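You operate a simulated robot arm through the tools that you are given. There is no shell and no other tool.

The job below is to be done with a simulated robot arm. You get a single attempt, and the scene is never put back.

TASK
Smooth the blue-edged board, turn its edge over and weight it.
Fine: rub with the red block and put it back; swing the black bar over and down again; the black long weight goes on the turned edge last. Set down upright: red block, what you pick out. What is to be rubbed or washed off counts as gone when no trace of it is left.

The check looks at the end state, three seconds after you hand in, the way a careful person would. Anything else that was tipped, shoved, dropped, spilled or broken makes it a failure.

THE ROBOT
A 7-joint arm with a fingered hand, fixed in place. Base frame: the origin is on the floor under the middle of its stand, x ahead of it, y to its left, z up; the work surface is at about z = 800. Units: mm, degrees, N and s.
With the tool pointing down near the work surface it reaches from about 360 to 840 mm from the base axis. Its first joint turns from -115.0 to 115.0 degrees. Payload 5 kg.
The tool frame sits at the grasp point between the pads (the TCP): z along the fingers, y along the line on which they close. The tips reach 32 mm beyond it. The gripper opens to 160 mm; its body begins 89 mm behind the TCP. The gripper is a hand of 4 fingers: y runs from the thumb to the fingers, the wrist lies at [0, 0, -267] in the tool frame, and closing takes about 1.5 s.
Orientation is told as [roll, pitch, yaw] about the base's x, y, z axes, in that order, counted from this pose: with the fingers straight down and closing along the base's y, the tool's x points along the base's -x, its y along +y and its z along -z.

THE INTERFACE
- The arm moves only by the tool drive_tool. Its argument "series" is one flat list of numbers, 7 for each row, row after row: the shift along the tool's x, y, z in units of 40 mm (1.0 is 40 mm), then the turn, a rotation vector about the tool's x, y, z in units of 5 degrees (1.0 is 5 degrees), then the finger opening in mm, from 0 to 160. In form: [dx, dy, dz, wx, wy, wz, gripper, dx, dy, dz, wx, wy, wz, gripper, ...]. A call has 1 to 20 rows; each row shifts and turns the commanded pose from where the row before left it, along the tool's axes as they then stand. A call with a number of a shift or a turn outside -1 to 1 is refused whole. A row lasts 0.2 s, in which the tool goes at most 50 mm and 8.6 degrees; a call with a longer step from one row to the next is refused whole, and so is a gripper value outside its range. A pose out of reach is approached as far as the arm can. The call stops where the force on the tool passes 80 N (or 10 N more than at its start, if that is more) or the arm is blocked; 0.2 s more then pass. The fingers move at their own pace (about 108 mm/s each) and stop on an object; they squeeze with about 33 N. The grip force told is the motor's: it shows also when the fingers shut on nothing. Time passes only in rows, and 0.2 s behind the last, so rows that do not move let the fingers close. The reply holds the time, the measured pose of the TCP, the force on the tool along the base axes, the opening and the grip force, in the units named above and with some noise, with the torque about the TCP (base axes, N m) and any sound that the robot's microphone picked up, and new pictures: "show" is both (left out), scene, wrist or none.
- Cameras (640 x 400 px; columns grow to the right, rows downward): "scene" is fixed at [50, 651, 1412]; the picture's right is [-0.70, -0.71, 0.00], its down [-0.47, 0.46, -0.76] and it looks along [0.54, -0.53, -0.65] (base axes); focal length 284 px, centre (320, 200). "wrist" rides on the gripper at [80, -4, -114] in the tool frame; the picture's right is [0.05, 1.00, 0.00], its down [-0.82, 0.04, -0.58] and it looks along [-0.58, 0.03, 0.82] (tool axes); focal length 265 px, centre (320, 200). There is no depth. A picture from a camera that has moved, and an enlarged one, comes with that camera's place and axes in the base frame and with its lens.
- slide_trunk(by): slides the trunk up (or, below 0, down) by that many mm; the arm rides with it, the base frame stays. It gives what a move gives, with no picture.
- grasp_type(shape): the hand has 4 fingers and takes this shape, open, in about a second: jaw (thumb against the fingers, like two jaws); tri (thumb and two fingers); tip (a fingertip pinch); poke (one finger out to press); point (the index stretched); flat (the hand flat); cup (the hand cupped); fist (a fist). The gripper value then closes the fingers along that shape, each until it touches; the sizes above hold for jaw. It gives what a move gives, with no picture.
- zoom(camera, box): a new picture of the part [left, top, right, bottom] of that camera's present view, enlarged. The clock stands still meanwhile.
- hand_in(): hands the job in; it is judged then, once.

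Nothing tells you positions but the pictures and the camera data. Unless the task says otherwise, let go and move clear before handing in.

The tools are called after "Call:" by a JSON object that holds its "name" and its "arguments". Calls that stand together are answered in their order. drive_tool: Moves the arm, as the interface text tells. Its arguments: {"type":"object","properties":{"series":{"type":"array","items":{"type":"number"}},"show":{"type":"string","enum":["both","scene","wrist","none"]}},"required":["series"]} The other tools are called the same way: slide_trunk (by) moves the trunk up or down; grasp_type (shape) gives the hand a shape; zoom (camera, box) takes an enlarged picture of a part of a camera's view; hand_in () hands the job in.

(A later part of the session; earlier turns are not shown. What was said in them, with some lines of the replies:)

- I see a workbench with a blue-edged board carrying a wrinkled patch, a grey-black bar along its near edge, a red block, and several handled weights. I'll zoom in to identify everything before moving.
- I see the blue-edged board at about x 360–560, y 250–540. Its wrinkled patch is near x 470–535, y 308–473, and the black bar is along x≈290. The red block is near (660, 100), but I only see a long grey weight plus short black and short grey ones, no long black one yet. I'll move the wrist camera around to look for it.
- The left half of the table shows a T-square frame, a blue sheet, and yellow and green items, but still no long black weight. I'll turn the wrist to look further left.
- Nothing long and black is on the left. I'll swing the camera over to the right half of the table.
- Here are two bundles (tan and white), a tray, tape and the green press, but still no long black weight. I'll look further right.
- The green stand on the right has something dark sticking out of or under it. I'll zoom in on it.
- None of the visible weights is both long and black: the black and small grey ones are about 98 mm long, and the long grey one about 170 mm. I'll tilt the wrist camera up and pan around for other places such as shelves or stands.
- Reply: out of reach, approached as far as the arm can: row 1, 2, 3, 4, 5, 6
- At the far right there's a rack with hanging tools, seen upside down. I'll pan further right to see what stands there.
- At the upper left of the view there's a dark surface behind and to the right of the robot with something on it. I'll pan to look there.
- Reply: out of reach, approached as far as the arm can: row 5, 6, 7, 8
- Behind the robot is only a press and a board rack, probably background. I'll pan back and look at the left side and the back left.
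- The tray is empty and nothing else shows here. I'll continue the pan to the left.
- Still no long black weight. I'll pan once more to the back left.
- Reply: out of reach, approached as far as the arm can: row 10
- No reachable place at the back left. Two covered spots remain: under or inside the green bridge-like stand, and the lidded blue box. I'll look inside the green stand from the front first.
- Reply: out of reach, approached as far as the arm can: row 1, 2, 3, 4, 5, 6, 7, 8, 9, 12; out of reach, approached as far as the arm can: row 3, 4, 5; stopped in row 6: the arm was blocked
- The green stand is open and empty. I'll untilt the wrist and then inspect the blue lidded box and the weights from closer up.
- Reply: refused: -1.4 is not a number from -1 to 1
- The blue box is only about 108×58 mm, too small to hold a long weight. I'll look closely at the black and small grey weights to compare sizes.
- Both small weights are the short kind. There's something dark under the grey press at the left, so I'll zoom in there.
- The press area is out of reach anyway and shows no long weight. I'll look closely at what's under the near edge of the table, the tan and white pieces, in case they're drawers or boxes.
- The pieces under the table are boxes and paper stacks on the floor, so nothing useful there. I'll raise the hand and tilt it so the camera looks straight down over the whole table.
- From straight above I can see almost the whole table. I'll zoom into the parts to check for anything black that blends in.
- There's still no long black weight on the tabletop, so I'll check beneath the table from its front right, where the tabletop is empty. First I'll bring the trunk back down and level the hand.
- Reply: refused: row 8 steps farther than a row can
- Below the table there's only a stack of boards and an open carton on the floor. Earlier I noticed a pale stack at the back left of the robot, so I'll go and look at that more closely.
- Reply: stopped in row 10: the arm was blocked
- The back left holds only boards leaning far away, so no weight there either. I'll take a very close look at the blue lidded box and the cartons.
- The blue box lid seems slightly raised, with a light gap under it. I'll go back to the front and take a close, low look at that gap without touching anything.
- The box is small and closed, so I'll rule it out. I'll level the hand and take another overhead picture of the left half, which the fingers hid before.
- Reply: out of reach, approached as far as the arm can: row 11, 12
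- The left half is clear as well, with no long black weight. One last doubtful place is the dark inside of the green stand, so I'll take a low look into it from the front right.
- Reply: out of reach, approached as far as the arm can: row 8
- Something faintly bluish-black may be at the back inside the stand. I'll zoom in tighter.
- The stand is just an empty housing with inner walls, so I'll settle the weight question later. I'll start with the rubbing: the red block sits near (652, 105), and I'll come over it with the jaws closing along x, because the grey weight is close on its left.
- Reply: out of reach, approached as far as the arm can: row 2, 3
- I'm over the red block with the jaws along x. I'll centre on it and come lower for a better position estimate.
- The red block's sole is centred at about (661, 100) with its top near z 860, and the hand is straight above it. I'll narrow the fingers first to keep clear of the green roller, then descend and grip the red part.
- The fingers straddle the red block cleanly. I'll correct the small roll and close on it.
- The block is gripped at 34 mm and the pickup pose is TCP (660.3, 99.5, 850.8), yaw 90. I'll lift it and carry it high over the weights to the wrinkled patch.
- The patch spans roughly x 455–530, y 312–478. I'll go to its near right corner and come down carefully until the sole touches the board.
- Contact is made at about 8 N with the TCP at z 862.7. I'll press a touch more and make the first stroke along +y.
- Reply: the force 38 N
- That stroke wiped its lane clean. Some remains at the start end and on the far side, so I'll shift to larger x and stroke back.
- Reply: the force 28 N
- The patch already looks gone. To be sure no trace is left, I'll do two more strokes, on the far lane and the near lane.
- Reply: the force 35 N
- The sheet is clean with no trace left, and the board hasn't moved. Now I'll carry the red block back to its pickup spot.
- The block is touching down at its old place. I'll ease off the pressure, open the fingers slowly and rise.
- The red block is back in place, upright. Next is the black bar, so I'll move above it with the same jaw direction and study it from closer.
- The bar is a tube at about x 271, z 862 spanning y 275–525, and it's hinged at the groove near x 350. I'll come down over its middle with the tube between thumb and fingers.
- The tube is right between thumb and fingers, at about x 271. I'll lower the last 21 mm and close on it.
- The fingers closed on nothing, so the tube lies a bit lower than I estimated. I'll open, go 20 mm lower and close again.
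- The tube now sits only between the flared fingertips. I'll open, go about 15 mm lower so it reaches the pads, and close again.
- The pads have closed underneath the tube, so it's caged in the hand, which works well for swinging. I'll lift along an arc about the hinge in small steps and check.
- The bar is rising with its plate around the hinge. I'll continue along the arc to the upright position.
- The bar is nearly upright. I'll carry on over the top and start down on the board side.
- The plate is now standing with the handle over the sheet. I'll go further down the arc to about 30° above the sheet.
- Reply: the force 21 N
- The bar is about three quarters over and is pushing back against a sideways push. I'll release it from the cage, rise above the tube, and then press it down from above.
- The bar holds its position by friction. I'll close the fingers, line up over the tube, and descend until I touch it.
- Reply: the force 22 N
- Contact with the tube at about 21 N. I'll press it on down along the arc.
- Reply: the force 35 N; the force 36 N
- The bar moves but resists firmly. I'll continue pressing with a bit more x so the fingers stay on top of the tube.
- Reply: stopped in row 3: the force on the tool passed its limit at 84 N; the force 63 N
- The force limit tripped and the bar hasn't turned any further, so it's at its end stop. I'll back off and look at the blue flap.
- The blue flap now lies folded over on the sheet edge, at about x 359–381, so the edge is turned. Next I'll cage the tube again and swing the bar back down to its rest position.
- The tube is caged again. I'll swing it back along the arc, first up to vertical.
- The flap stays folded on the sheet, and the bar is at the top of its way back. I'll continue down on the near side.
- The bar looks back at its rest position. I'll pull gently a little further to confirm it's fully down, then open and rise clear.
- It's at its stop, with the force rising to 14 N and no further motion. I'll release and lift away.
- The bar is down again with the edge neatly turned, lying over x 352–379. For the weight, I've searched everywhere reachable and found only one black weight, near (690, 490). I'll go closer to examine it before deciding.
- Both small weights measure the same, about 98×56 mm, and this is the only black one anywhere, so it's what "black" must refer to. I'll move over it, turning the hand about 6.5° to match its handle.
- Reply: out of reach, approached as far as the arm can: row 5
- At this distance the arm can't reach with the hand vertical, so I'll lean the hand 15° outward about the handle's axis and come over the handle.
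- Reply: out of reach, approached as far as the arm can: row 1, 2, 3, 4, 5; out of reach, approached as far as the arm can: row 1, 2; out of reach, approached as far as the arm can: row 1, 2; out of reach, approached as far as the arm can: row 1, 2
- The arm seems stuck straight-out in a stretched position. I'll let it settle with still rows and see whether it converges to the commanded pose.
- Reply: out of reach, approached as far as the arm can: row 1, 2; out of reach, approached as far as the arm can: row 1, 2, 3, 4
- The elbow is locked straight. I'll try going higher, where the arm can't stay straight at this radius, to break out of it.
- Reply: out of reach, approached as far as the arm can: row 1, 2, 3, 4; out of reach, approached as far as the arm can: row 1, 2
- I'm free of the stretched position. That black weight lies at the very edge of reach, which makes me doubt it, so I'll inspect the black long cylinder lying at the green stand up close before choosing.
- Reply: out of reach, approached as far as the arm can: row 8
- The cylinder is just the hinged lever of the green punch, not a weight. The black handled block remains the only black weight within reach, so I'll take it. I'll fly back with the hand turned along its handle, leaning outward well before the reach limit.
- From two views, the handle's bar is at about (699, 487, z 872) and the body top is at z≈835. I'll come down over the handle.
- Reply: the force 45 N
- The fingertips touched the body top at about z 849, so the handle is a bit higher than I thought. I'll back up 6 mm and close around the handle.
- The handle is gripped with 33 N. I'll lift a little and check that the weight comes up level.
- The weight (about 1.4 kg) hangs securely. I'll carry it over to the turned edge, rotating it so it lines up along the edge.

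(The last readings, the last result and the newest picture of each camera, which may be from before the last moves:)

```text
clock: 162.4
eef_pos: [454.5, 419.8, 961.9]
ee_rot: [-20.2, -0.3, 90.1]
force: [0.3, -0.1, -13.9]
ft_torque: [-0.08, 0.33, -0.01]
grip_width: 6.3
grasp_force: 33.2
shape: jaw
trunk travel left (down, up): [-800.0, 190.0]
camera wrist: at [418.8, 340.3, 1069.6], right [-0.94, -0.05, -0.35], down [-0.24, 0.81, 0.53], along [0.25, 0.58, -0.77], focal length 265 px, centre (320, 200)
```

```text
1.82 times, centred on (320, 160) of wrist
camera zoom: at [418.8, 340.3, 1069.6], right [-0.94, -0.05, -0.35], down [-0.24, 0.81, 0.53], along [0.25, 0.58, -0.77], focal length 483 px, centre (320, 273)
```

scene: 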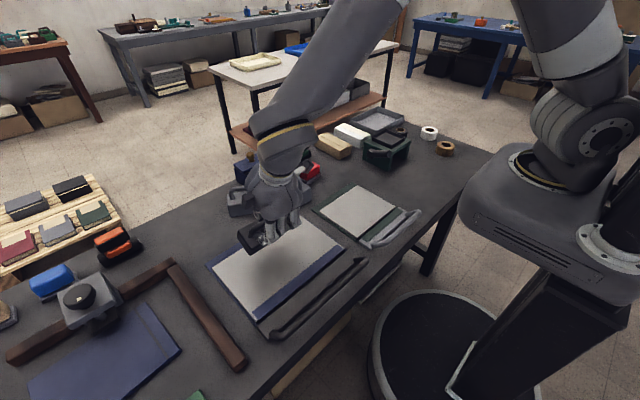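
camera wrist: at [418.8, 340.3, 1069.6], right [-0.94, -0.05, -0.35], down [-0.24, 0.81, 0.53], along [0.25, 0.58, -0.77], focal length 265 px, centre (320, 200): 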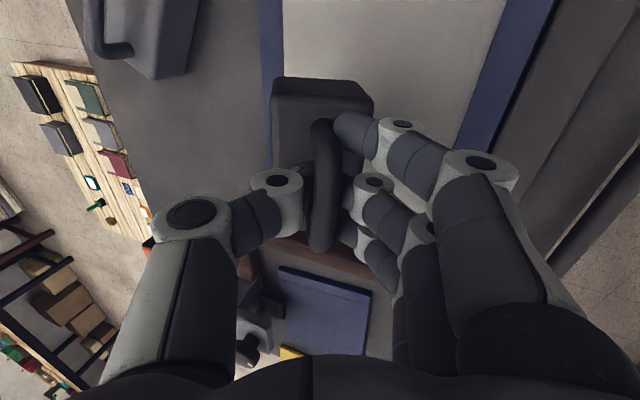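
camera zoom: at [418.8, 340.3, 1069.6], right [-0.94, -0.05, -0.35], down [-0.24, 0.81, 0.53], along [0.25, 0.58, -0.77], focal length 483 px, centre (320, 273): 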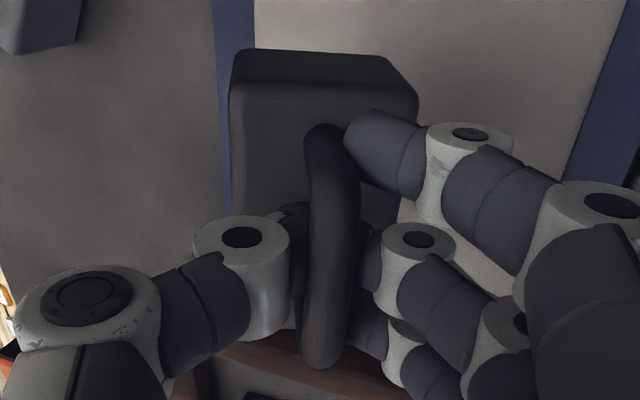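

The weight has swung into line with the tilted hand. I'll bring the hand upright again and check that the weight becomes level.

Call:
{"name": "drive_tool", "arguments": {"series": [0, 0, 0, -0.8, 0, 0, 5, 0, 0, 0, -0.8, 0, 0, 5, 0, 0, 0, -0.8, 0, 0, 5, 0, 0, 0, -0.8, 0, 0, 5, 0, 0, 0, -0.8, 0, 0, 5, 0, 0, 0, 0, 0, 0, 5], "show": "both"}}

Call:
{"name": "zoom", "arguments": {"camera": "scene", "box": [225, 205, 305, 265]}}

Call:
{"name": "zoom", "arguments": {"camera": "wrist", "box": [220, 50, 420, 270]}}

```text
clock: 163.8
eef_pos: [453.9, 420.4, 960.4]
ee_rot: [-0.2, -0.3, 90.1]
force: [-0.9, 0.2, -13.6]
ft_torque: [-0.1, 0.14, 0.0]
grip_width: 6.1
grasp_force: 32.7
shape: jaw
trunk travel left (down, up): [-800.0, 190.0]
camera wrist: at [457.9, 340.5, 1074.6], right [-1.0, -0.05, 0.0], down [-0.05, 0.81, 0.58], along [-0.03, 0.58, -0.81], focal length 265 px, centre (320, 200)
```

scene: 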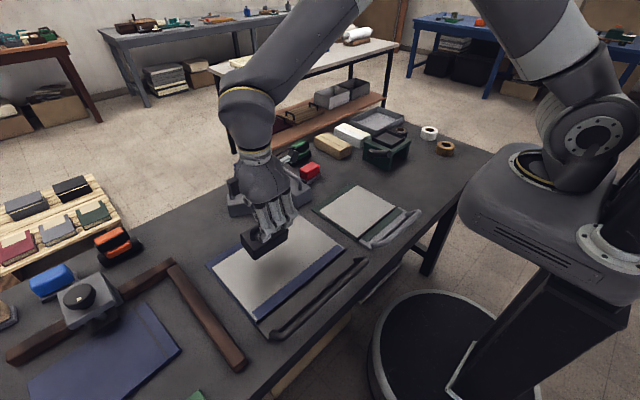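
wrist: 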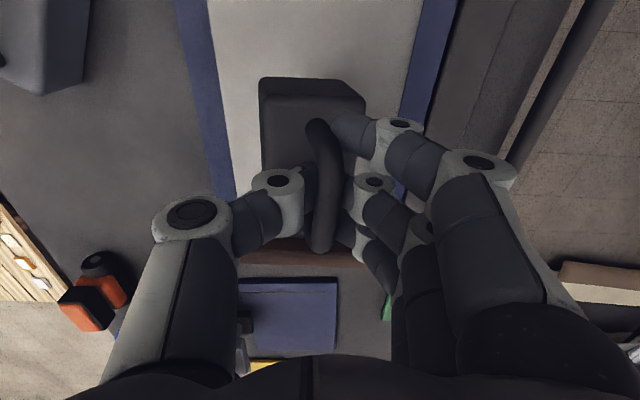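

```text
6.67 times, centred on (265, 235) of scene
camera zoom: at [50.0, 651.0, 1412.0], right [-0.7, -0.71, 0.0], down [-0.47, 0.46, -0.76], along [0.54, -0.53, -0.65], focal length 1894 px, centre (687, -33)
```

zoom: 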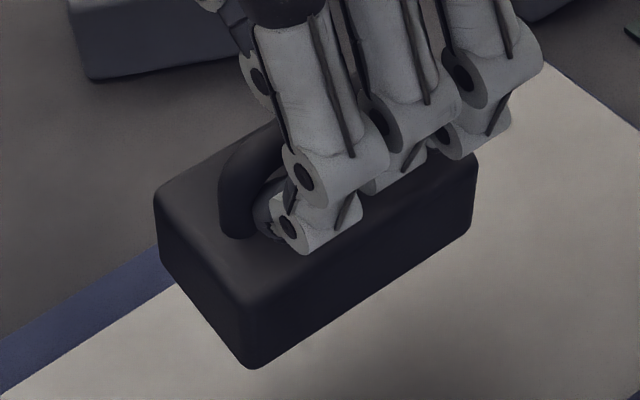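

```text
1.82 times, centred on (320, 160) of wrist
camera zoom: at [457.9, 340.5, 1074.6], right [-1.0, -0.05, 0.0], down [-0.05, 0.81, 0.58], along [-0.03, 0.58, -0.81], focal length 483 px, centre (320, 273)
```

zoom: 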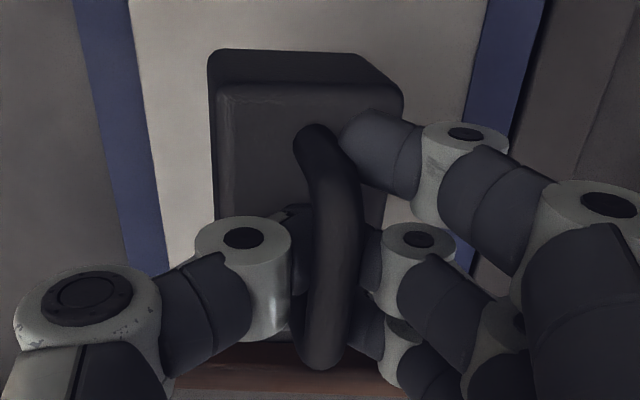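

The weight is now only slightly tilted (about 11°). I'll lean the hand a bit the other way to level it.

Call:
{"name": "drive_tool", "arguments": {"series": [0, 0, 0, -0.75, 0, 0, 5, 0, 0, 0, -0.75, 0, 0, 5, 0, 0, 0, -0.7, 0, 0, 5, 0, 0, 0, 0, 0, 0, 5], "show": "both"}}

Call:
{"name": "zoom", "arguments": {"camera": "scene", "box": [225, 205, 305, 265]}}

Call:
{"name": "zoom", "arguments": {"camera": "wrist", "box": [220, 50, 420, 270]}}

```text
clock: 164.8
eef_pos: [453.9, 419.3, 962.3]
ee_rot: [10.8, -0.3, 90.1]
force: [-1.0, -0.1, -13.2]
ft_torque: [-0.06, 0.07, 0.03]
grip_width: 6.1
grasp_force: 32.7
shape: jaw
trunk travel left (down, up): [-800.0, 190.0]
camera wrist: at [479.6, 340.9, 1072.3], right [-0.98, -0.05, 0.19], down [0.07, 0.81, 0.58], along [-0.18, 0.58, -0.79], focal length 265 px, centre (320, 200)
```

scene: 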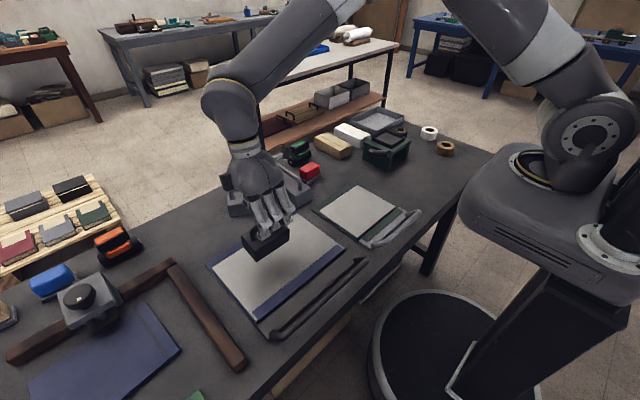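
wrist: 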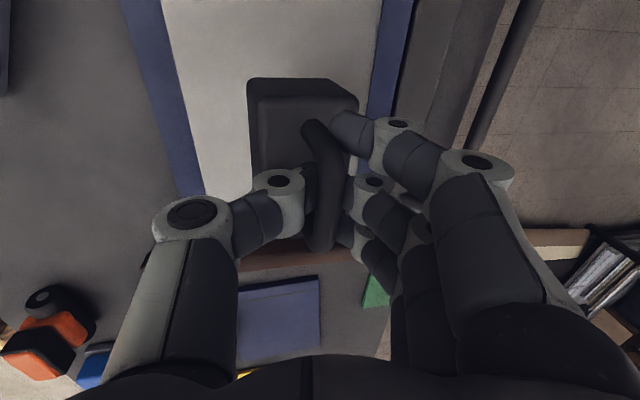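

```text
6.67 times, centred on (265, 235) of scene
camera zoom: at [50.0, 651.0, 1412.0], right [-0.7, -0.71, 0.0], down [-0.47, 0.46, -0.76], along [0.54, -0.53, -0.65], focal length 1894 px, centre (687, -33)
```

zoom: 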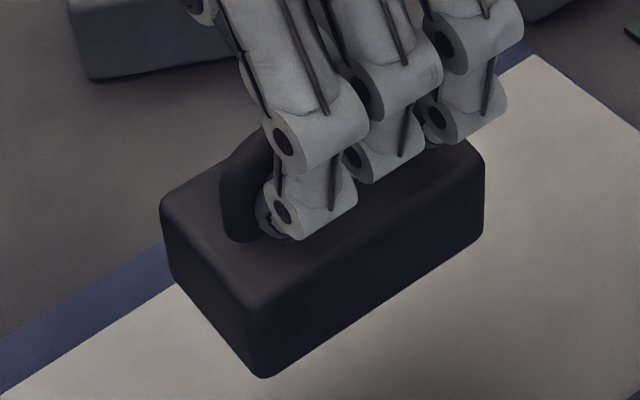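

```text
1.82 times, centred on (320, 160) of wrist
camera zoom: at [479.6, 340.9, 1072.3], right [-0.98, -0.05, 0.19], down [0.07, 0.81, 0.58], along [-0.18, 0.58, -0.79], focal length 483 px, centre (320, 273)
```

zoom: 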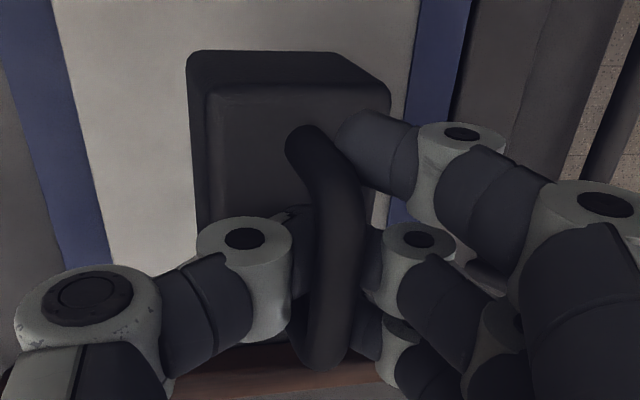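

The weight hangs nearly level now. I'll move it over the turned edge, still some 30 mm above it, and check the alignment.

Call:
{"name": "drive_tool", "arguments": {"series": [0.1625, 0.528, 0.3, 0, 0, 0, 5, 0.1625, 0.528, 0.3, 0, 0, 0, 5, 0.1625, 0.528, 0.3, 0, 0, 0, 5, 0.1625, 0.528, 0.3, 0, 0, 0, 5, 0, 0, 0, 0, 0, 0, 5], "show": "both"}}

Call:
{"name": "zoom", "arguments": {"camera": "scene", "box": [230, 220, 350, 310]}}

Call:
{"name": "zoom", "arguments": {"camera": "wrist", "box": [180, 0, 460, 220]}}

```text
clock: 166.0
eef_pos: [364.7, 392.8, 929.2]
ee_rot: [10.8, -0.3, 90.0]
force: [-0.6, 0.0, -13.6]
ft_torque: [-0.07, 0.11, 0.02]
grip_width: 5.7
grasp_force: 33.1
shape: jaw
trunk travel left (down, up): [-800.0, 190.0]
camera wrist: at [389.1, 315.1, 1040.3], right [-0.98, -0.05, 0.19], down [0.07, 0.81, 0.58], along [-0.18, 0.58, -0.79], focal length 265 px, centre (320, 200)
```

scene: 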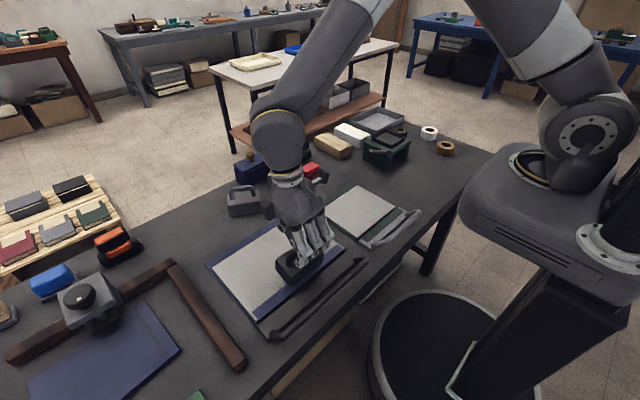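
wrist: 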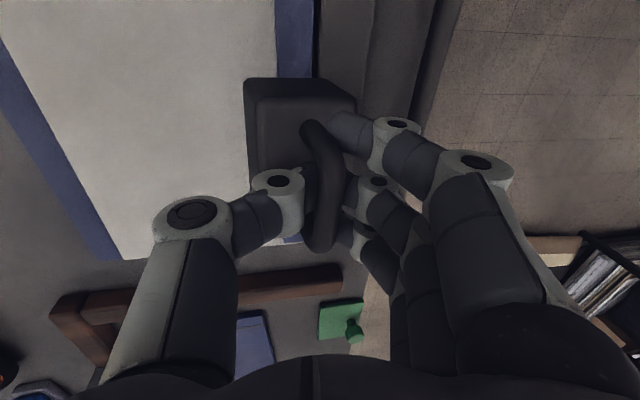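

```text
4.44 times, centred on (290, 265) of scene
camera zoom: at [50.0, 651.0, 1412.0], right [-0.7, -0.71, 0.0], down [-0.47, 0.46, -0.76], along [0.54, -0.53, -0.65], focal length 1262 px, centre (453, -89)
```

zoom: 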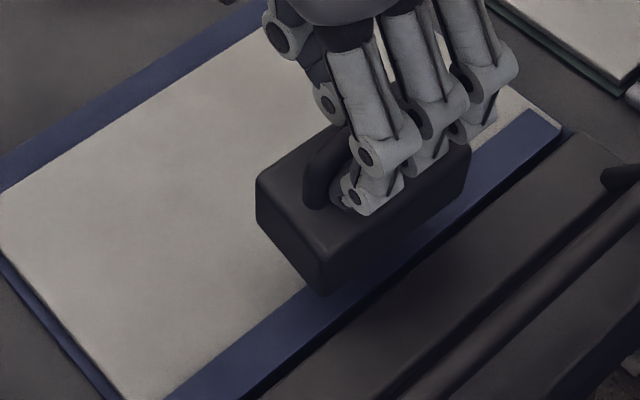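

```text
1.82 times, centred on (320, 110) of wrist
camera zoom: at [389.1, 315.1, 1040.3], right [-0.98, -0.05, 0.19], down [0.07, 0.81, 0.58], along [-0.18, 0.58, -0.79], focal length 483 px, centre (320, 364)
```

zoom: 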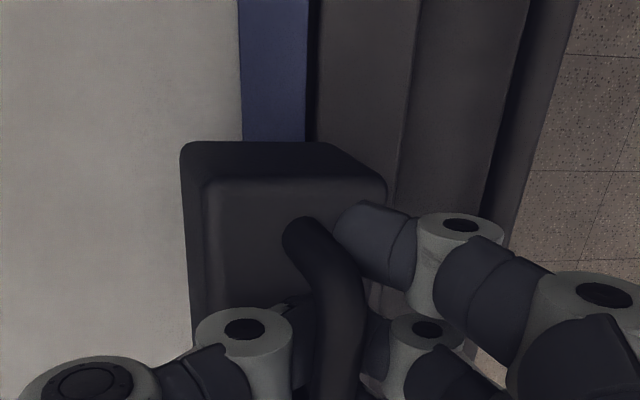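

The weight is centred at about x 372 and the flap at x 364, so I'll shift 8–9 mm toward the robot and lower it until it touches.

Call:
{"name": "drive_tool", "arguments": {"series": [0, 0.2, 0.1, 0, 0, 0, 5, 0, -0.08, 0.43, 0, 0, 0, 5, 0, 0, 0, 0, 0, 0, 5], "show": "both"}}

Call:
{"name": "zoom", "arguments": {"camera": "scene", "box": [230, 220, 350, 310]}}

Call:
{"name": "zoom", "arguments": {"camera": "wrist", "box": [180, 0, 460, 220]}}

```text
clock: 166.8
eef_pos: [353.8, 394.3, 910.8]
ee_rot: [10.7, -0.2, 90.1]
force: [-0.3, 0.3, -13.9]
ft_torque: [-0.08, 0.1, 0.01]
grip_width: 5.9
grasp_force: 33.2
shape: jaw
trunk travel left (down, up): [-800.0, 190.0]
camera wrist: at [378.4, 315.6, 1020.0], right [-0.98, -0.05, 0.19], down [0.07, 0.81, 0.58], along [-0.18, 0.58, -0.79], focal length 265 px, centre (320, 200)
```

scene: 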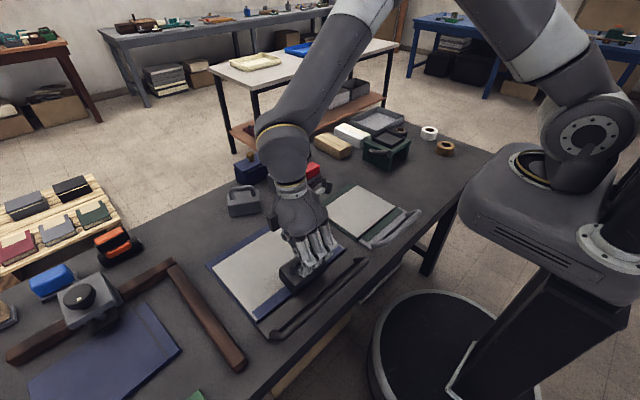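
wrist: 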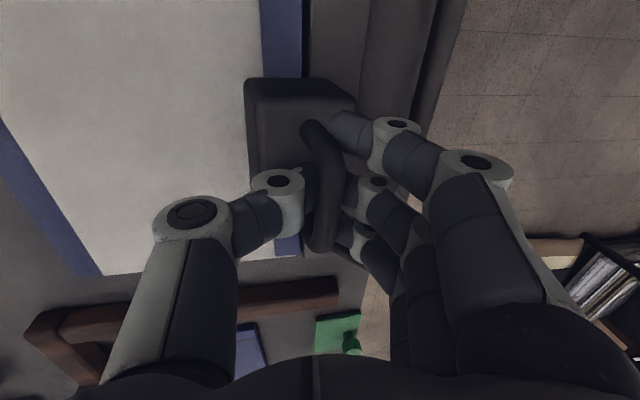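

```text
4.44 times, centred on (290, 265) of scene
camera zoom: at [50.0, 651.0, 1412.0], right [-0.7, -0.71, 0.0], down [-0.47, 0.46, -0.76], along [0.54, -0.53, -0.65], focal length 1262 px, centre (453, -89)
```

zoom: 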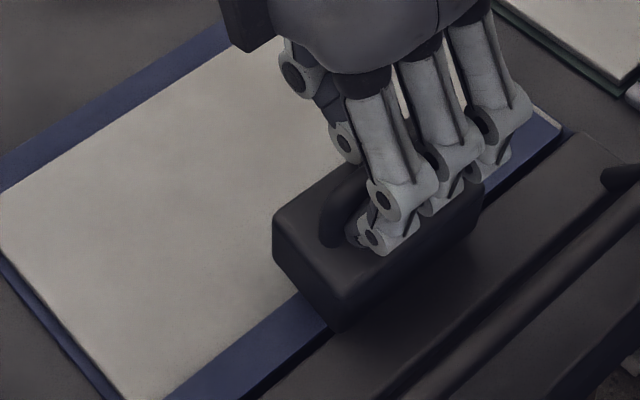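

```text
1.82 times, centred on (320, 110) of wrist
camera zoom: at [378.4, 315.6, 1020.0], right [-0.98, -0.05, 0.19], down [0.07, 0.81, 0.58], along [-0.18, 0.58, -0.79], focal length 483 px, centre (320, 364)
```

zoom: 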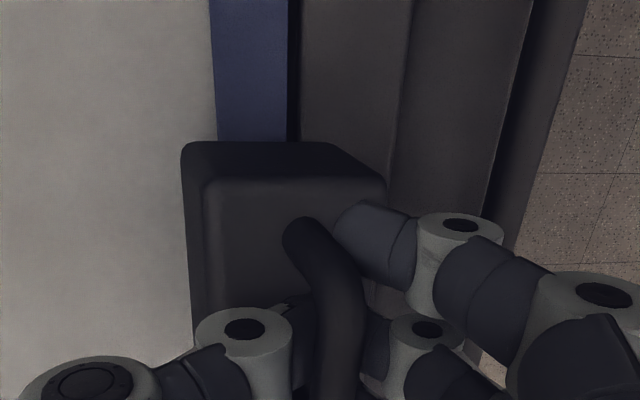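

The weight is now centred at x≈362 over the flap (centre x≈364). I'll lower it gently to contact.

Call:
{"name": "drive_tool", "arguments": {"series": [0, -0.037, 0.196, 0, 0, 0, 5, 0, -0.01, 0.05, 0, 0, 0, 5, 0, 0, 0, 0, 0, 0, 5], "show": "none"}}

```text
clock: 167.6
eef_pos: [354.7, 394.5, 899.3]
ee_rot: [10.7, -0.3, 90.0]
force: [0.7, -1.5, -8.5]
ft_torque: [-0.03, 0.15, 0.04]
grip_width: 5.9
grasp_force: 33.3
shape: jaw
trunk travel left (down, up): [-800.0, 190.0]
```

Call:
{"name": "drive_tool", "arguments": {"series": [0, -0.008, 0.04, 0, 0, 0, 5, 0, -0.008, 0.04, 0, 0, 0, 5, 0, 0, 0, 0, 0, 0, 5], "show": "both"}}

Call:
{"name": "zoom", "arguments": {"camera": "scene", "box": [230, 220, 350, 310]}}

Call:
{"name": "zoom", "arguments": {"camera": "wrist", "box": [180, 0, 460, 220]}}

```text
clock: 168.4
eef_pos: [352.7, 393.4, 897.8]
ee_rot: [10.7, -0.4, 90.0]
force: [2.0, -2.7, 1.5]
ft_torque: [-0.02, 0.16, -0.03]
grip_width: 6.3
grasp_force: 32.8
shape: jaw
trunk travel left (down, up): [-800.0, 190.0]
camera wrist: at [378.2, 314.4, 1007.4], right [-0.98, -0.05, 0.18], down [0.07, 0.81, 0.58], along [-0.18, 0.58, -0.79], focal length 265 px, centre (320, 200)
```

scene: 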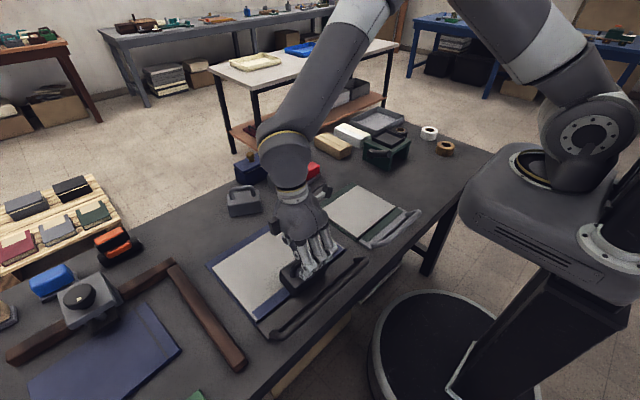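
wrist: 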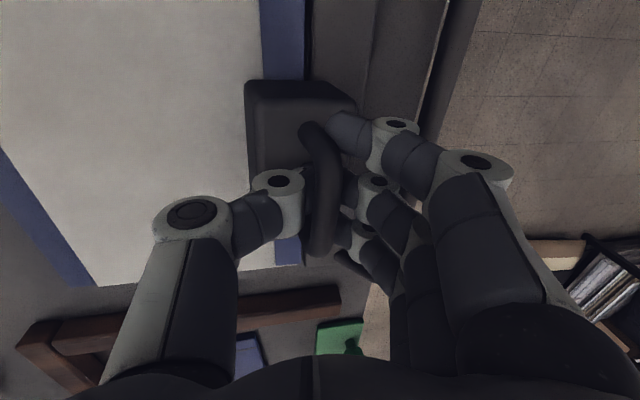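

```text
4.44 times, centred on (290, 265) of scene
camera zoom: at [50.0, 651.0, 1412.0], right [-0.7, -0.71, 0.0], down [-0.47, 0.46, -0.76], along [0.54, -0.53, -0.65], focal length 1262 px, centre (453, -89)
```

zoom: 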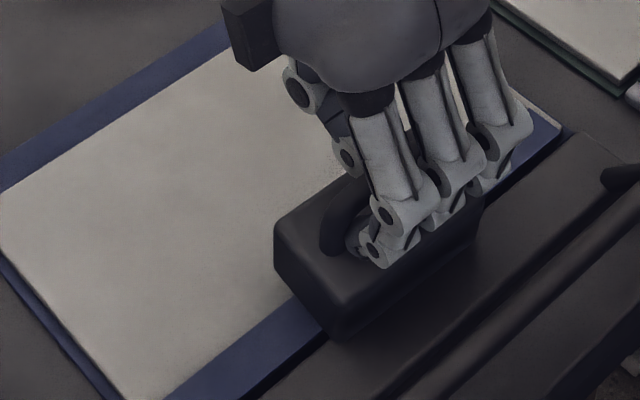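

```text
1.82 times, centred on (320, 110) of wrist
camera zoom: at [378.2, 314.4, 1007.4], right [-0.98, -0.05, 0.18], down [0.07, 0.81, 0.58], along [-0.18, 0.58, -0.79], focal length 483 px, centre (320, 364)
```

zoom: 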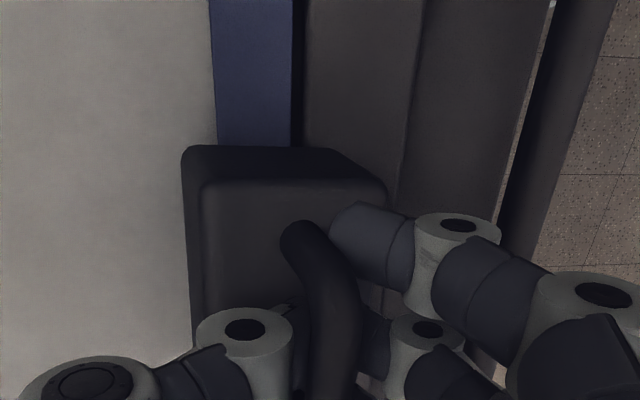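

The flap now carries the full weight, with its centre of mass over the turned edge. I'll open slightly, rise a little, open more, then lift straight out of the handle.

Call:
{"name": "drive_tool", "arguments": {"series": [0, 0, 0, 0, 0, 0, 12, 0, 0, 0, 0, 0, 0, 18, 0, 0, -0.05, 0, 0, 0, 24, 0, 0, -0.12, 0, 0, 0, 32, 0, 0, -0.1, 0, 0, 0, 42, 0, 0, 0, 0, 0, 0, 46], "show": "both"}}

Call:
{"name": "zoom", "arguments": {"camera": "scene", "box": [230, 220, 350, 310]}}

Call:
{"name": "zoom", "arguments": {"camera": "wrist", "box": [180, 0, 460, 220]}}

```text
clock: 169.8
eef_pos: [355.3, 392.8, 907.6]
ee_rot: [10.7, -0.3, 90.0]
force: [-0.6, 1.1, -0.7]
ft_torque: [0.0, -0.04, -0.02]
grip_width: 45.2
grasp_force: 0.1
shape: jaw
trunk travel left (down, up): [-800.0, 190.0]
camera wrist: at [380.7, 314.0, 1017.8], right [-0.98, -0.05, 0.19], down [0.06, 0.81, 0.58], along [-0.18, 0.58, -0.79], focal length 265 px, centre (320, 200)
```

scene: 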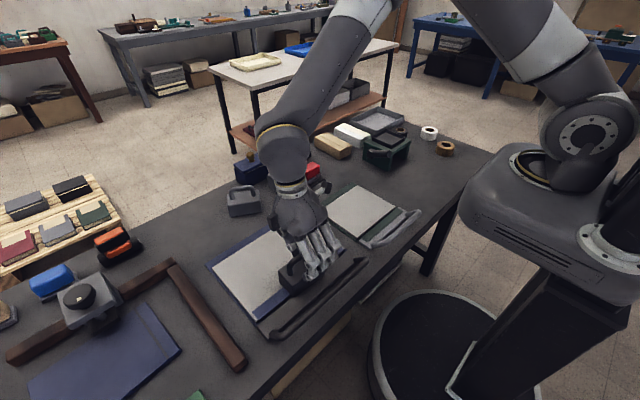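
wrist: 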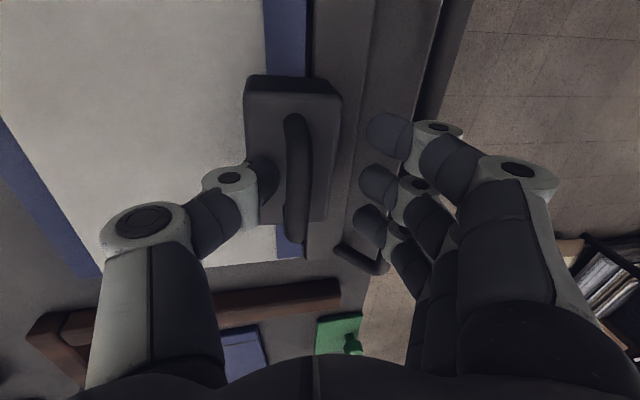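

```text
4.44 times, centred on (290, 265) of scene
camera zoom: at [50.0, 651.0, 1412.0], right [-0.7, -0.71, 0.0], down [-0.47, 0.46, -0.76], along [0.54, -0.53, -0.65], focal length 1262 px, centre (453, -89)
```

zoom: 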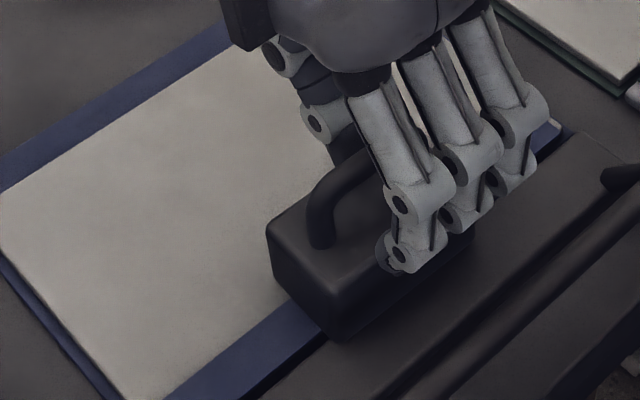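

```text
1.82 times, centred on (320, 110) of wrist
camera zoom: at [380.7, 314.0, 1017.8], right [-0.98, -0.05, 0.19], down [0.06, 0.81, 0.58], along [-0.18, 0.58, -0.79], focal length 483 px, centre (320, 364)
```

zoom: 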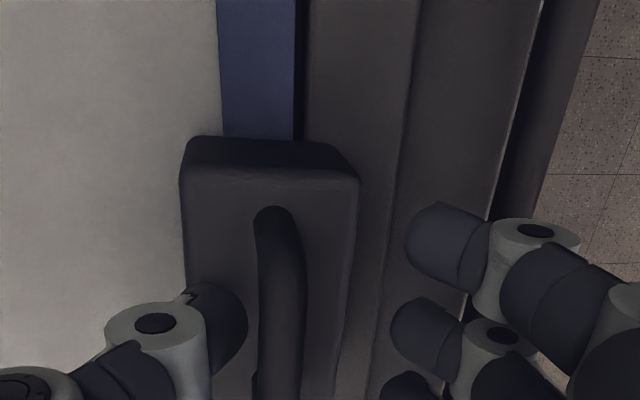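

The weight stands level on the turned edge and the fingers are clear of the handle. I'll rise straight up out of it.

Call:
{"name": "drive_tool", "arguments": {"series": [0, 0, -0.4, 0, 0, 0, 46, 0, 0, -0.7, 0, 0, 0, 46, 0, 0, -1, 0, 0, 0, 46, 0, 0, -1, 0, 0, 0, 60, 0, 0, -0.5, 0, 0, 0, 80], "show": "both"}}

Call:
{"name": "zoom", "arguments": {"camera": "scene", "box": [230, 220, 350, 310]}}

Call:
{"name": "zoom", "arguments": {"camera": "wrist", "box": [180, 0, 460, 220]}}

```text
clock: 171.0
eef_pos: [382.5, 389.3, 1052.0]
ee_rot: [10.8, -0.4, 90.0]
force: [0.2, 0.4, 0.4]
ft_torque: [0.03, -0.03, -0.01]
grip_width: 79.2
grasp_force: 0.0
shape: jaw
trunk travel left (down, up): [-800.0, 190.0]
camera wrist: at [407.9, 310.1, 1161.6], right [-0.98, -0.05, 0.19], down [0.07, 0.81, 0.58], along [-0.18, 0.58, -0.79], focal length 265 px, centre (320, 200)
```

scene: 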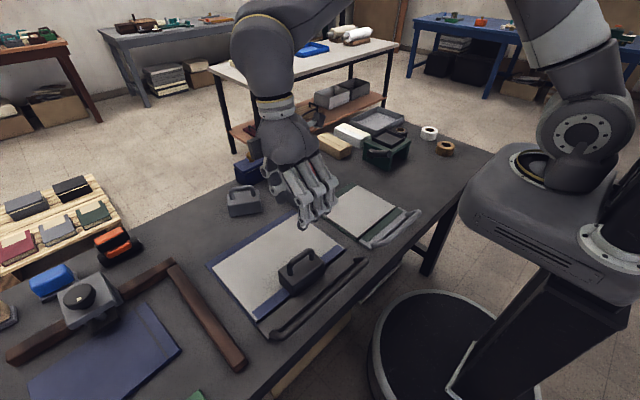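
wrist: 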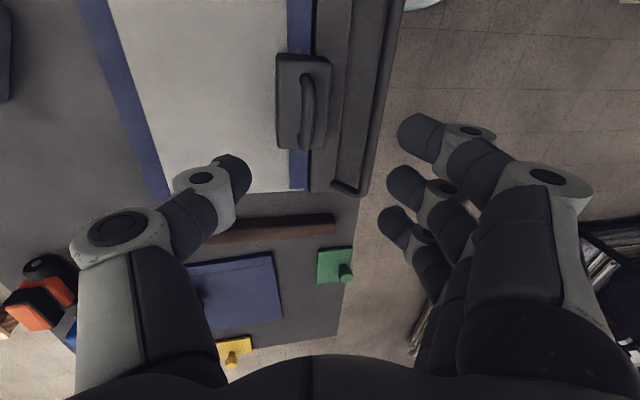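

```text
4.44 times, centred on (290, 265) of scene
camera zoom: at [50.0, 651.0, 1412.0], right [-0.7, -0.71, 0.0], down [-0.47, 0.46, -0.76], along [0.54, -0.53, -0.65], focal length 1262 px, centre (453, -89)
```

zoom: 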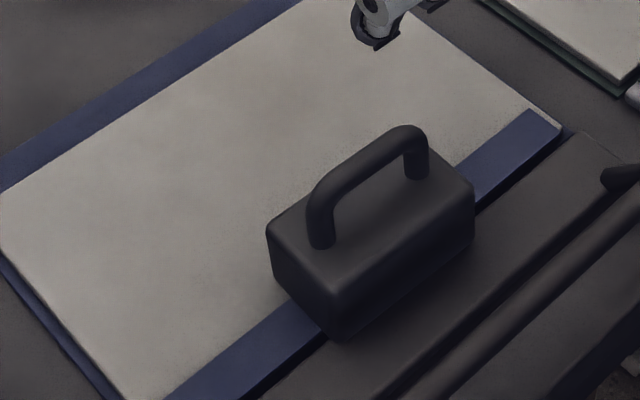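

```text
1.82 times, centred on (320, 110) of wrist
camera zoom: at [407.9, 310.1, 1161.6], right [-0.98, -0.05, 0.19], down [0.07, 0.81, 0.58], along [-0.18, 0.58, -0.79], focal length 483 px, centre (320, 364)
```

zoom: 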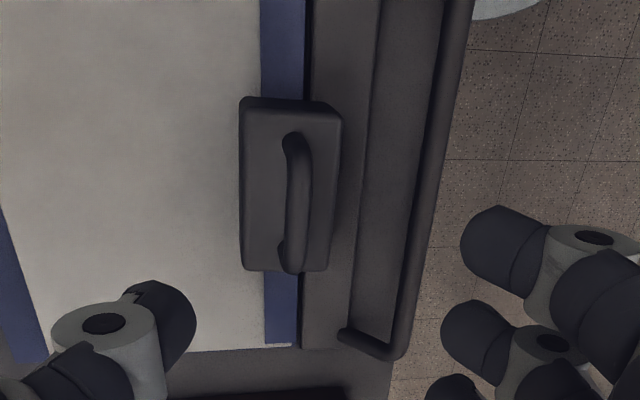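

The black weight stands upright on the turned edge. Since it isn't literally a long one, I'll make one more check under the tabletop from the front, first turning the hand to face forward.

Call:
{"name": "drive_tool", "arguments": {"series": [0, 0, 0, 0.72, 0, 0, 80, 0, 0, 0, 0.72, 0, 0, 80, 0, 0, 0, 0.72, 0, 0, 80, 0, 0, 0, 0, 0, 1, 80, 0, 0, 0, 0, 0, 1, 80, 0, 0, 0, 0, 0, 1, 80, 0, 0, 0, 0, 0, 1, 80, 0, 0, 0, 0, 0, 1, 80, 0, 0, 0, 0, 0, 1, 80, 0, 0, 0, 0, 0, 1, 80, 0, 0, 0, 0, 0, 1, 80, 0, 0, 0, 0, 0, 1, 80, 0, 0, 0, 0, 0, 1, 80, 0, 0, 0, 0, 0, 1, 80, 0, 0, 0, 0, 0, 1, 80, 0, 0, 0, 0, 0, 1, 80, 0, 0, 0, 0, 0, 1, 80, 0, 0, 0, 0, 0, 1, 80, 0, 0, 0, 0, 0, 1, 80, 0, 0, 0, 0, 0, 1, 80], "show": "none"}}

Call:
{"name": "drive_tool", "arguments": {"series": [0.6, 0.2, 0, 0, -1, 1, 80, 0.6, 0.2, 0, 0, -1, 0, 80, 0.6, 0.2, 0, 0, -1, 0, 80, 0.6, 0.2, 0, 0, -1, 0, 80, 0.6, 0.2, 0, 0, -1, 0, 80, 0.6, 0.2, 0, 0, -1, 0, 80], "show": "both"}}

```text
clock: 175.2
eef_pos: [382.6, 393.3, 1049.2]
ee_rot: [0.3, -0.1, 5.0]
force: [-0.4, -0.2, 0.6]
ft_torque: [0.03, 0.01, 0.04]
grip_width: 78.9
grasp_force: 0.1
shape: jaw
trunk travel left (down, up): [-800.0, 190.0]
```

```text
clock: 176.6
eef_pos: [242.7, 439.9, 1016.9]
ee_rot: [0.7, -30.2, -0.3]
force: [-0.5, -0.7, 0.0]
ft_torque: [-0.02, -0.02, -0.03]
grip_width: 79.4
grasp_force: 0.1
shape: jaw
trunk travel left (down, up): [-800.0, 190.0]
camera wrist: at [114.9, 436.8, 1075.0], right [-0.05, 1.0, -0.02], down [0.41, 0.03, 0.91], along [0.91, 0.03, -0.42], focal length 265 px, centre (320, 200)
```

scene: 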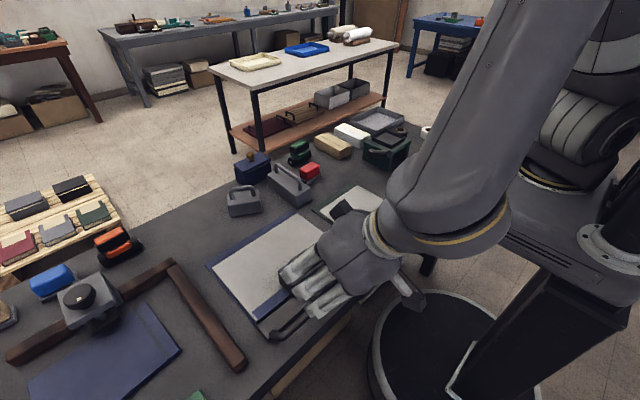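
wrist: 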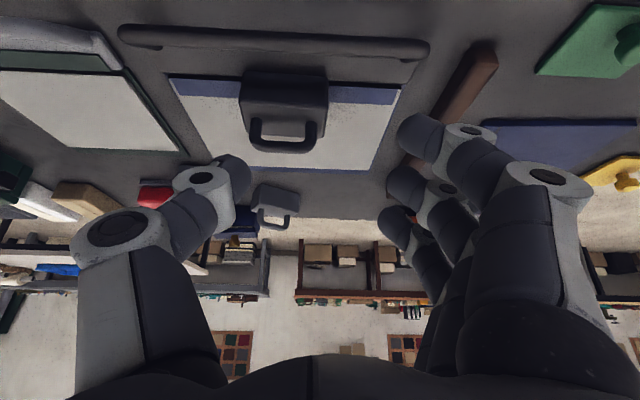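

Call:
{"name": "drive_tool", "arguments": {"series": [0.65, 0.05, 0.4, 0, 0, 0, 60, 0.65, 0.05, 0.4, 0, 0, 0, 60, 0.6, 0.05, 0.5, 0, 0, 0, 60, 0.6, 0.05, 0.5, 0, 0, 0, 60], "show": "both"}}

Call:
{"name": "zoom", "arguments": {"camera": "wrist", "box": [0, 0, 640, 200]}}

```text
clock: 177.6
eef_pos: [194.3, 448.0, 902.0]
ee_rot: [0.6, -30.0, -0.2]
force: [-0.3, 1.6, -0.4]
ft_torque: [-0.04, 0.0, 0.0]
grip_width: 60.5
grasp_force: 0.0
shape: jaw
trunk travel left (down, up): [-800.0, 190.0]
camera wrist: at [66.8, 445.6, 959.3], right [-0.05, 1.0, -0.02], down [0.42, 0.03, 0.91], along [0.91, 0.04, -0.42], focal length 265 px, centre (320, 200)
```

scene: 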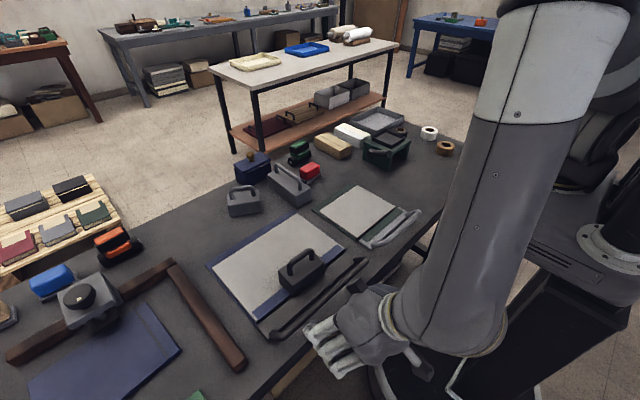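
wrist: 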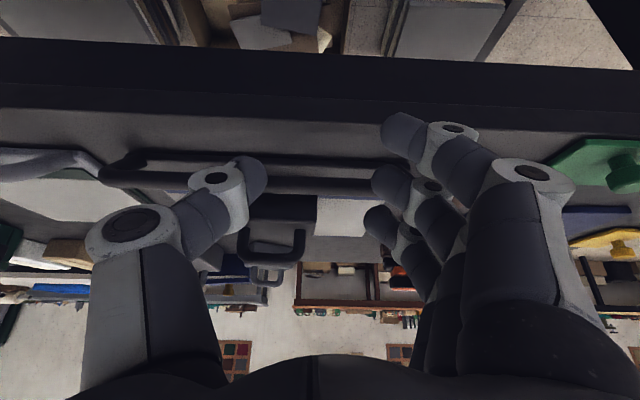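

```text
1.00 times, centred on (320, 100) of wrist (not enlarged: the box is as wide or as high as the picture)
camera zoom: at [66.8, 445.6, 959.3], right [-0.05, 1.0, -0.02], down [0.42, 0.03, 0.91], along [0.91, 0.04, -0.42], focal length 265 px, centre (320, 300)
```

zoom: 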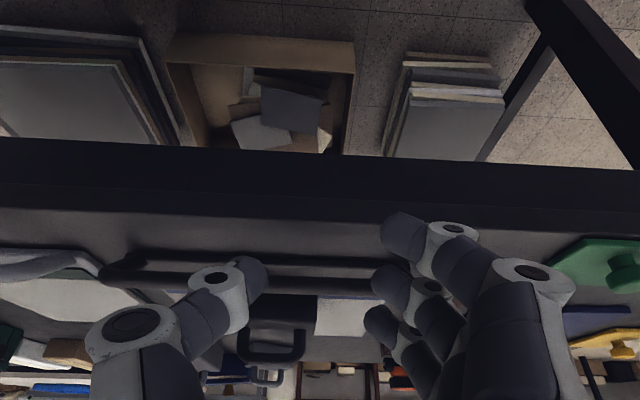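

Under the table there are only board stacks and an open carton of paper, so no other black weight exists within reach and the one I placed stays. I'll withdraw the arm upward, away from the bar and the table, and review the final state.

Call:
{"name": "drive_tool", "arguments": {"series": [-0.6, -0.05, -0.5, 0, 0, 0, 80, -0.6, -0.05, -0.5, 0, 0, 0, 80, -0.65, -0.05, -0.4, 0, 0, 0, 80, -0.65, -0.05, -0.4, 0, 0, 0, 80, -0.3, -0.2, -0.5, 0, 1, 0, 80, -0.3, -0.2, -0.5, 0, 1, 0, 80, -0.3, -0.4, -0.3, 0, 1, 0, 80, -0.3, -0.5, 0, 0, 1, 0, 80, -0.3, -0.8, 0, 0, 1, 0, 80, -0.3, -0.8, 0, 0, 1, 0, 80, 0, -1, 0, 0, 0, 0, 80, 0, -1, 0, 0, 0, 0, 80, 0, -1, 0, 0, 0, 0, 80], "show": "both"}}

Call:
{"name": "zoom", "arguments": {"camera": "scene", "box": [170, 110, 430, 350]}}

Call:
{"name": "zoom", "arguments": {"camera": "scene", "box": [220, 220, 380, 350]}}

```text
clock: 180.4
eef_pos: [289.1, 203.6, 1084.1]
ee_rot: [0.7, -0.1, 0.1]
force: [-0.6, 0.4, 0.4]
ft_torque: [0.03, 0.01, -0.03]
grip_width: 79.2
grasp_force: 0.0
shape: jaw
trunk travel left (down, up): [-800.0, 190.0]
camera wrist: at [208.1, 200.5, 1197.6], right [-0.05, 1.0, 0.01], down [0.81, 0.04, 0.58], along [0.58, 0.04, -0.82], focal length 265 px, centre (320, 200)
```

scene: 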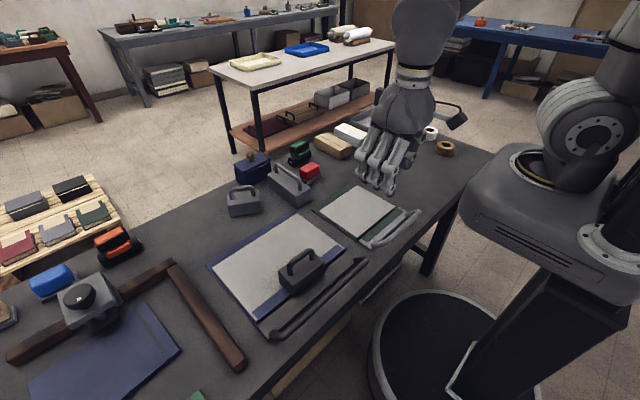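
wrist: 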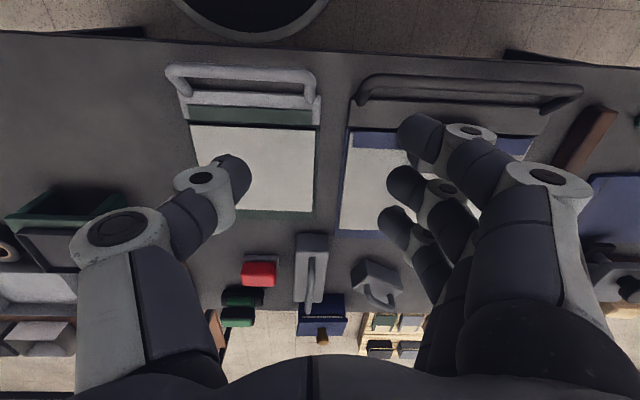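

```text
1.67 times, centred on (300, 230) of scene
camera zoom: at [50.0, 651.0, 1412.0], right [-0.7, -0.71, 0.0], down [-0.47, 0.46, -0.76], along [0.54, -0.53, -0.65], focal length 473 px, centre (353, 150)
```

zoom: 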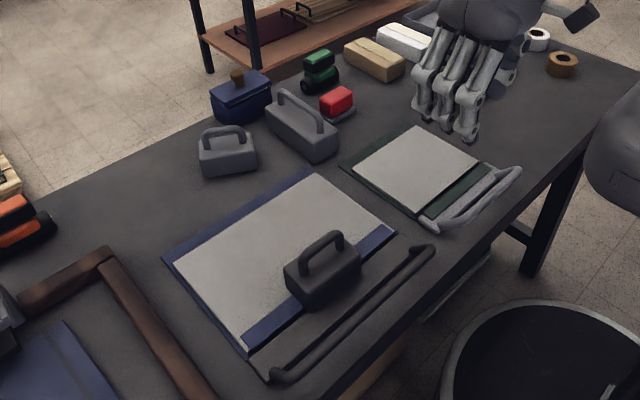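

```text
3.08 times, centred on (300, 285) of scene
camera zoom: at [50.0, 651.0, 1412.0], right [-0.7, -0.71, 0.0], down [-0.47, 0.46, -0.76], along [0.54, -0.53, -0.65], focal length 874 px, centre (382, -62)
```

zoom: 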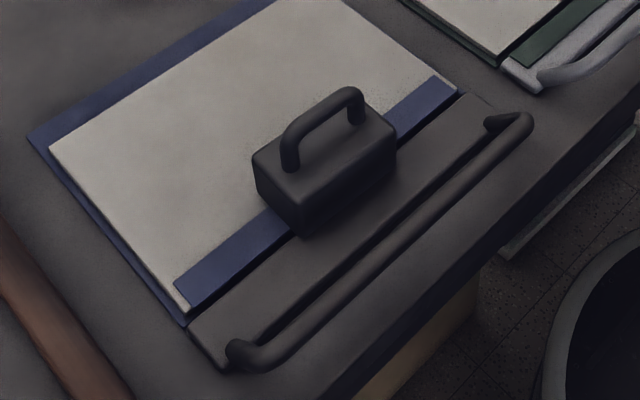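

The result looks right. I'll take one last close look at the blue box's gap before finishing, since it's the only closed container in reach.

Call:
{"name": "zoom", "arguments": {"camera": "wrist", "box": [285, 280, 365, 350]}}

Call:
{"name": "zoom", "arguments": {"camera": "scene", "box": [228, 145, 280, 190]}}

```text
5.71 times, centred on (325, 315) of wrist
camera zoom: at [208.1, 200.5, 1197.6], right [-0.05, 1.0, 0.01], down [0.81, 0.04, 0.58], along [0.58, 0.04, -0.82], focal length 1517 px, centre (291, -457)
```

zoom: 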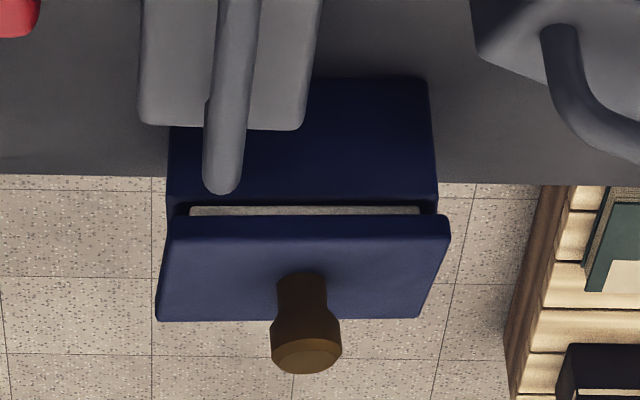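

```text
8.89 times, centred on (254, 168) of scene
camera zoom: at [50.0, 651.0, 1412.0], right [-0.7, -0.71, 0.0], down [-0.47, 0.46, -0.76], along [0.54, -0.53, -0.65], focal length 2525 px, centre (907, 489)
```

zoom: 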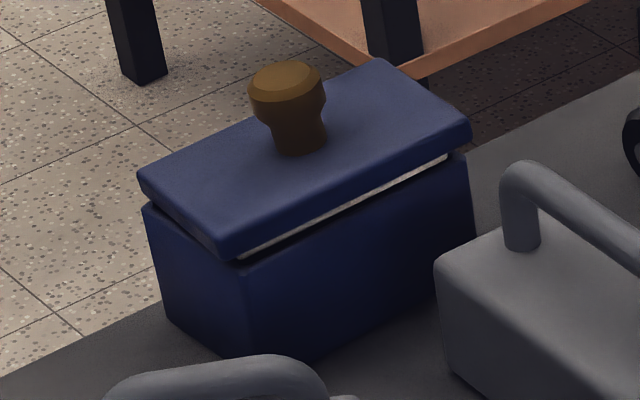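

The blue box is a solid pad with a pale felt layer and a knob, so it can't hold anything.

- **Sheet:** clean, with no trace of the patch left.
- **Red block:** back in its place, upright.
- **Black bar:** swung over and back down to its stop.
- **Edge:** turned over onto the sheet.
- **Weight:** the only black weight stands upright on the turned edge. It's one of the two short (98 mm) weights; I found no long black one.
- **Arm:** clear of everything.

I'm handing in.

Call:
{"name": "hand_in", "arguments": {}}

```text
The job is handed in.
```

I handed the job in, but the weight on the turned edge may not be the one you asked for. I never found a long black weight. I used the only black weight I could find, which is a short one, about 98 mm.

- **Smoothing:** I rubbed the blue-edged board with the red block until no trace of the patch was left. The block is back in its place, upright.
- **Edge:** I swung the black bar over to its end stop and back down to rest. The blue edge now lies folded on the sheet.
- **Weight:** The black weight stands upright on the turned edge, with its centre over the fold. I searched the tabletop, the green stand, the floor around the robot and most of the space under the table. The only long weight I saw is grey, so I left it where it was.

In the last pictures nothing else looked moved or tipped, and the arm was clear of the table when I handed in.
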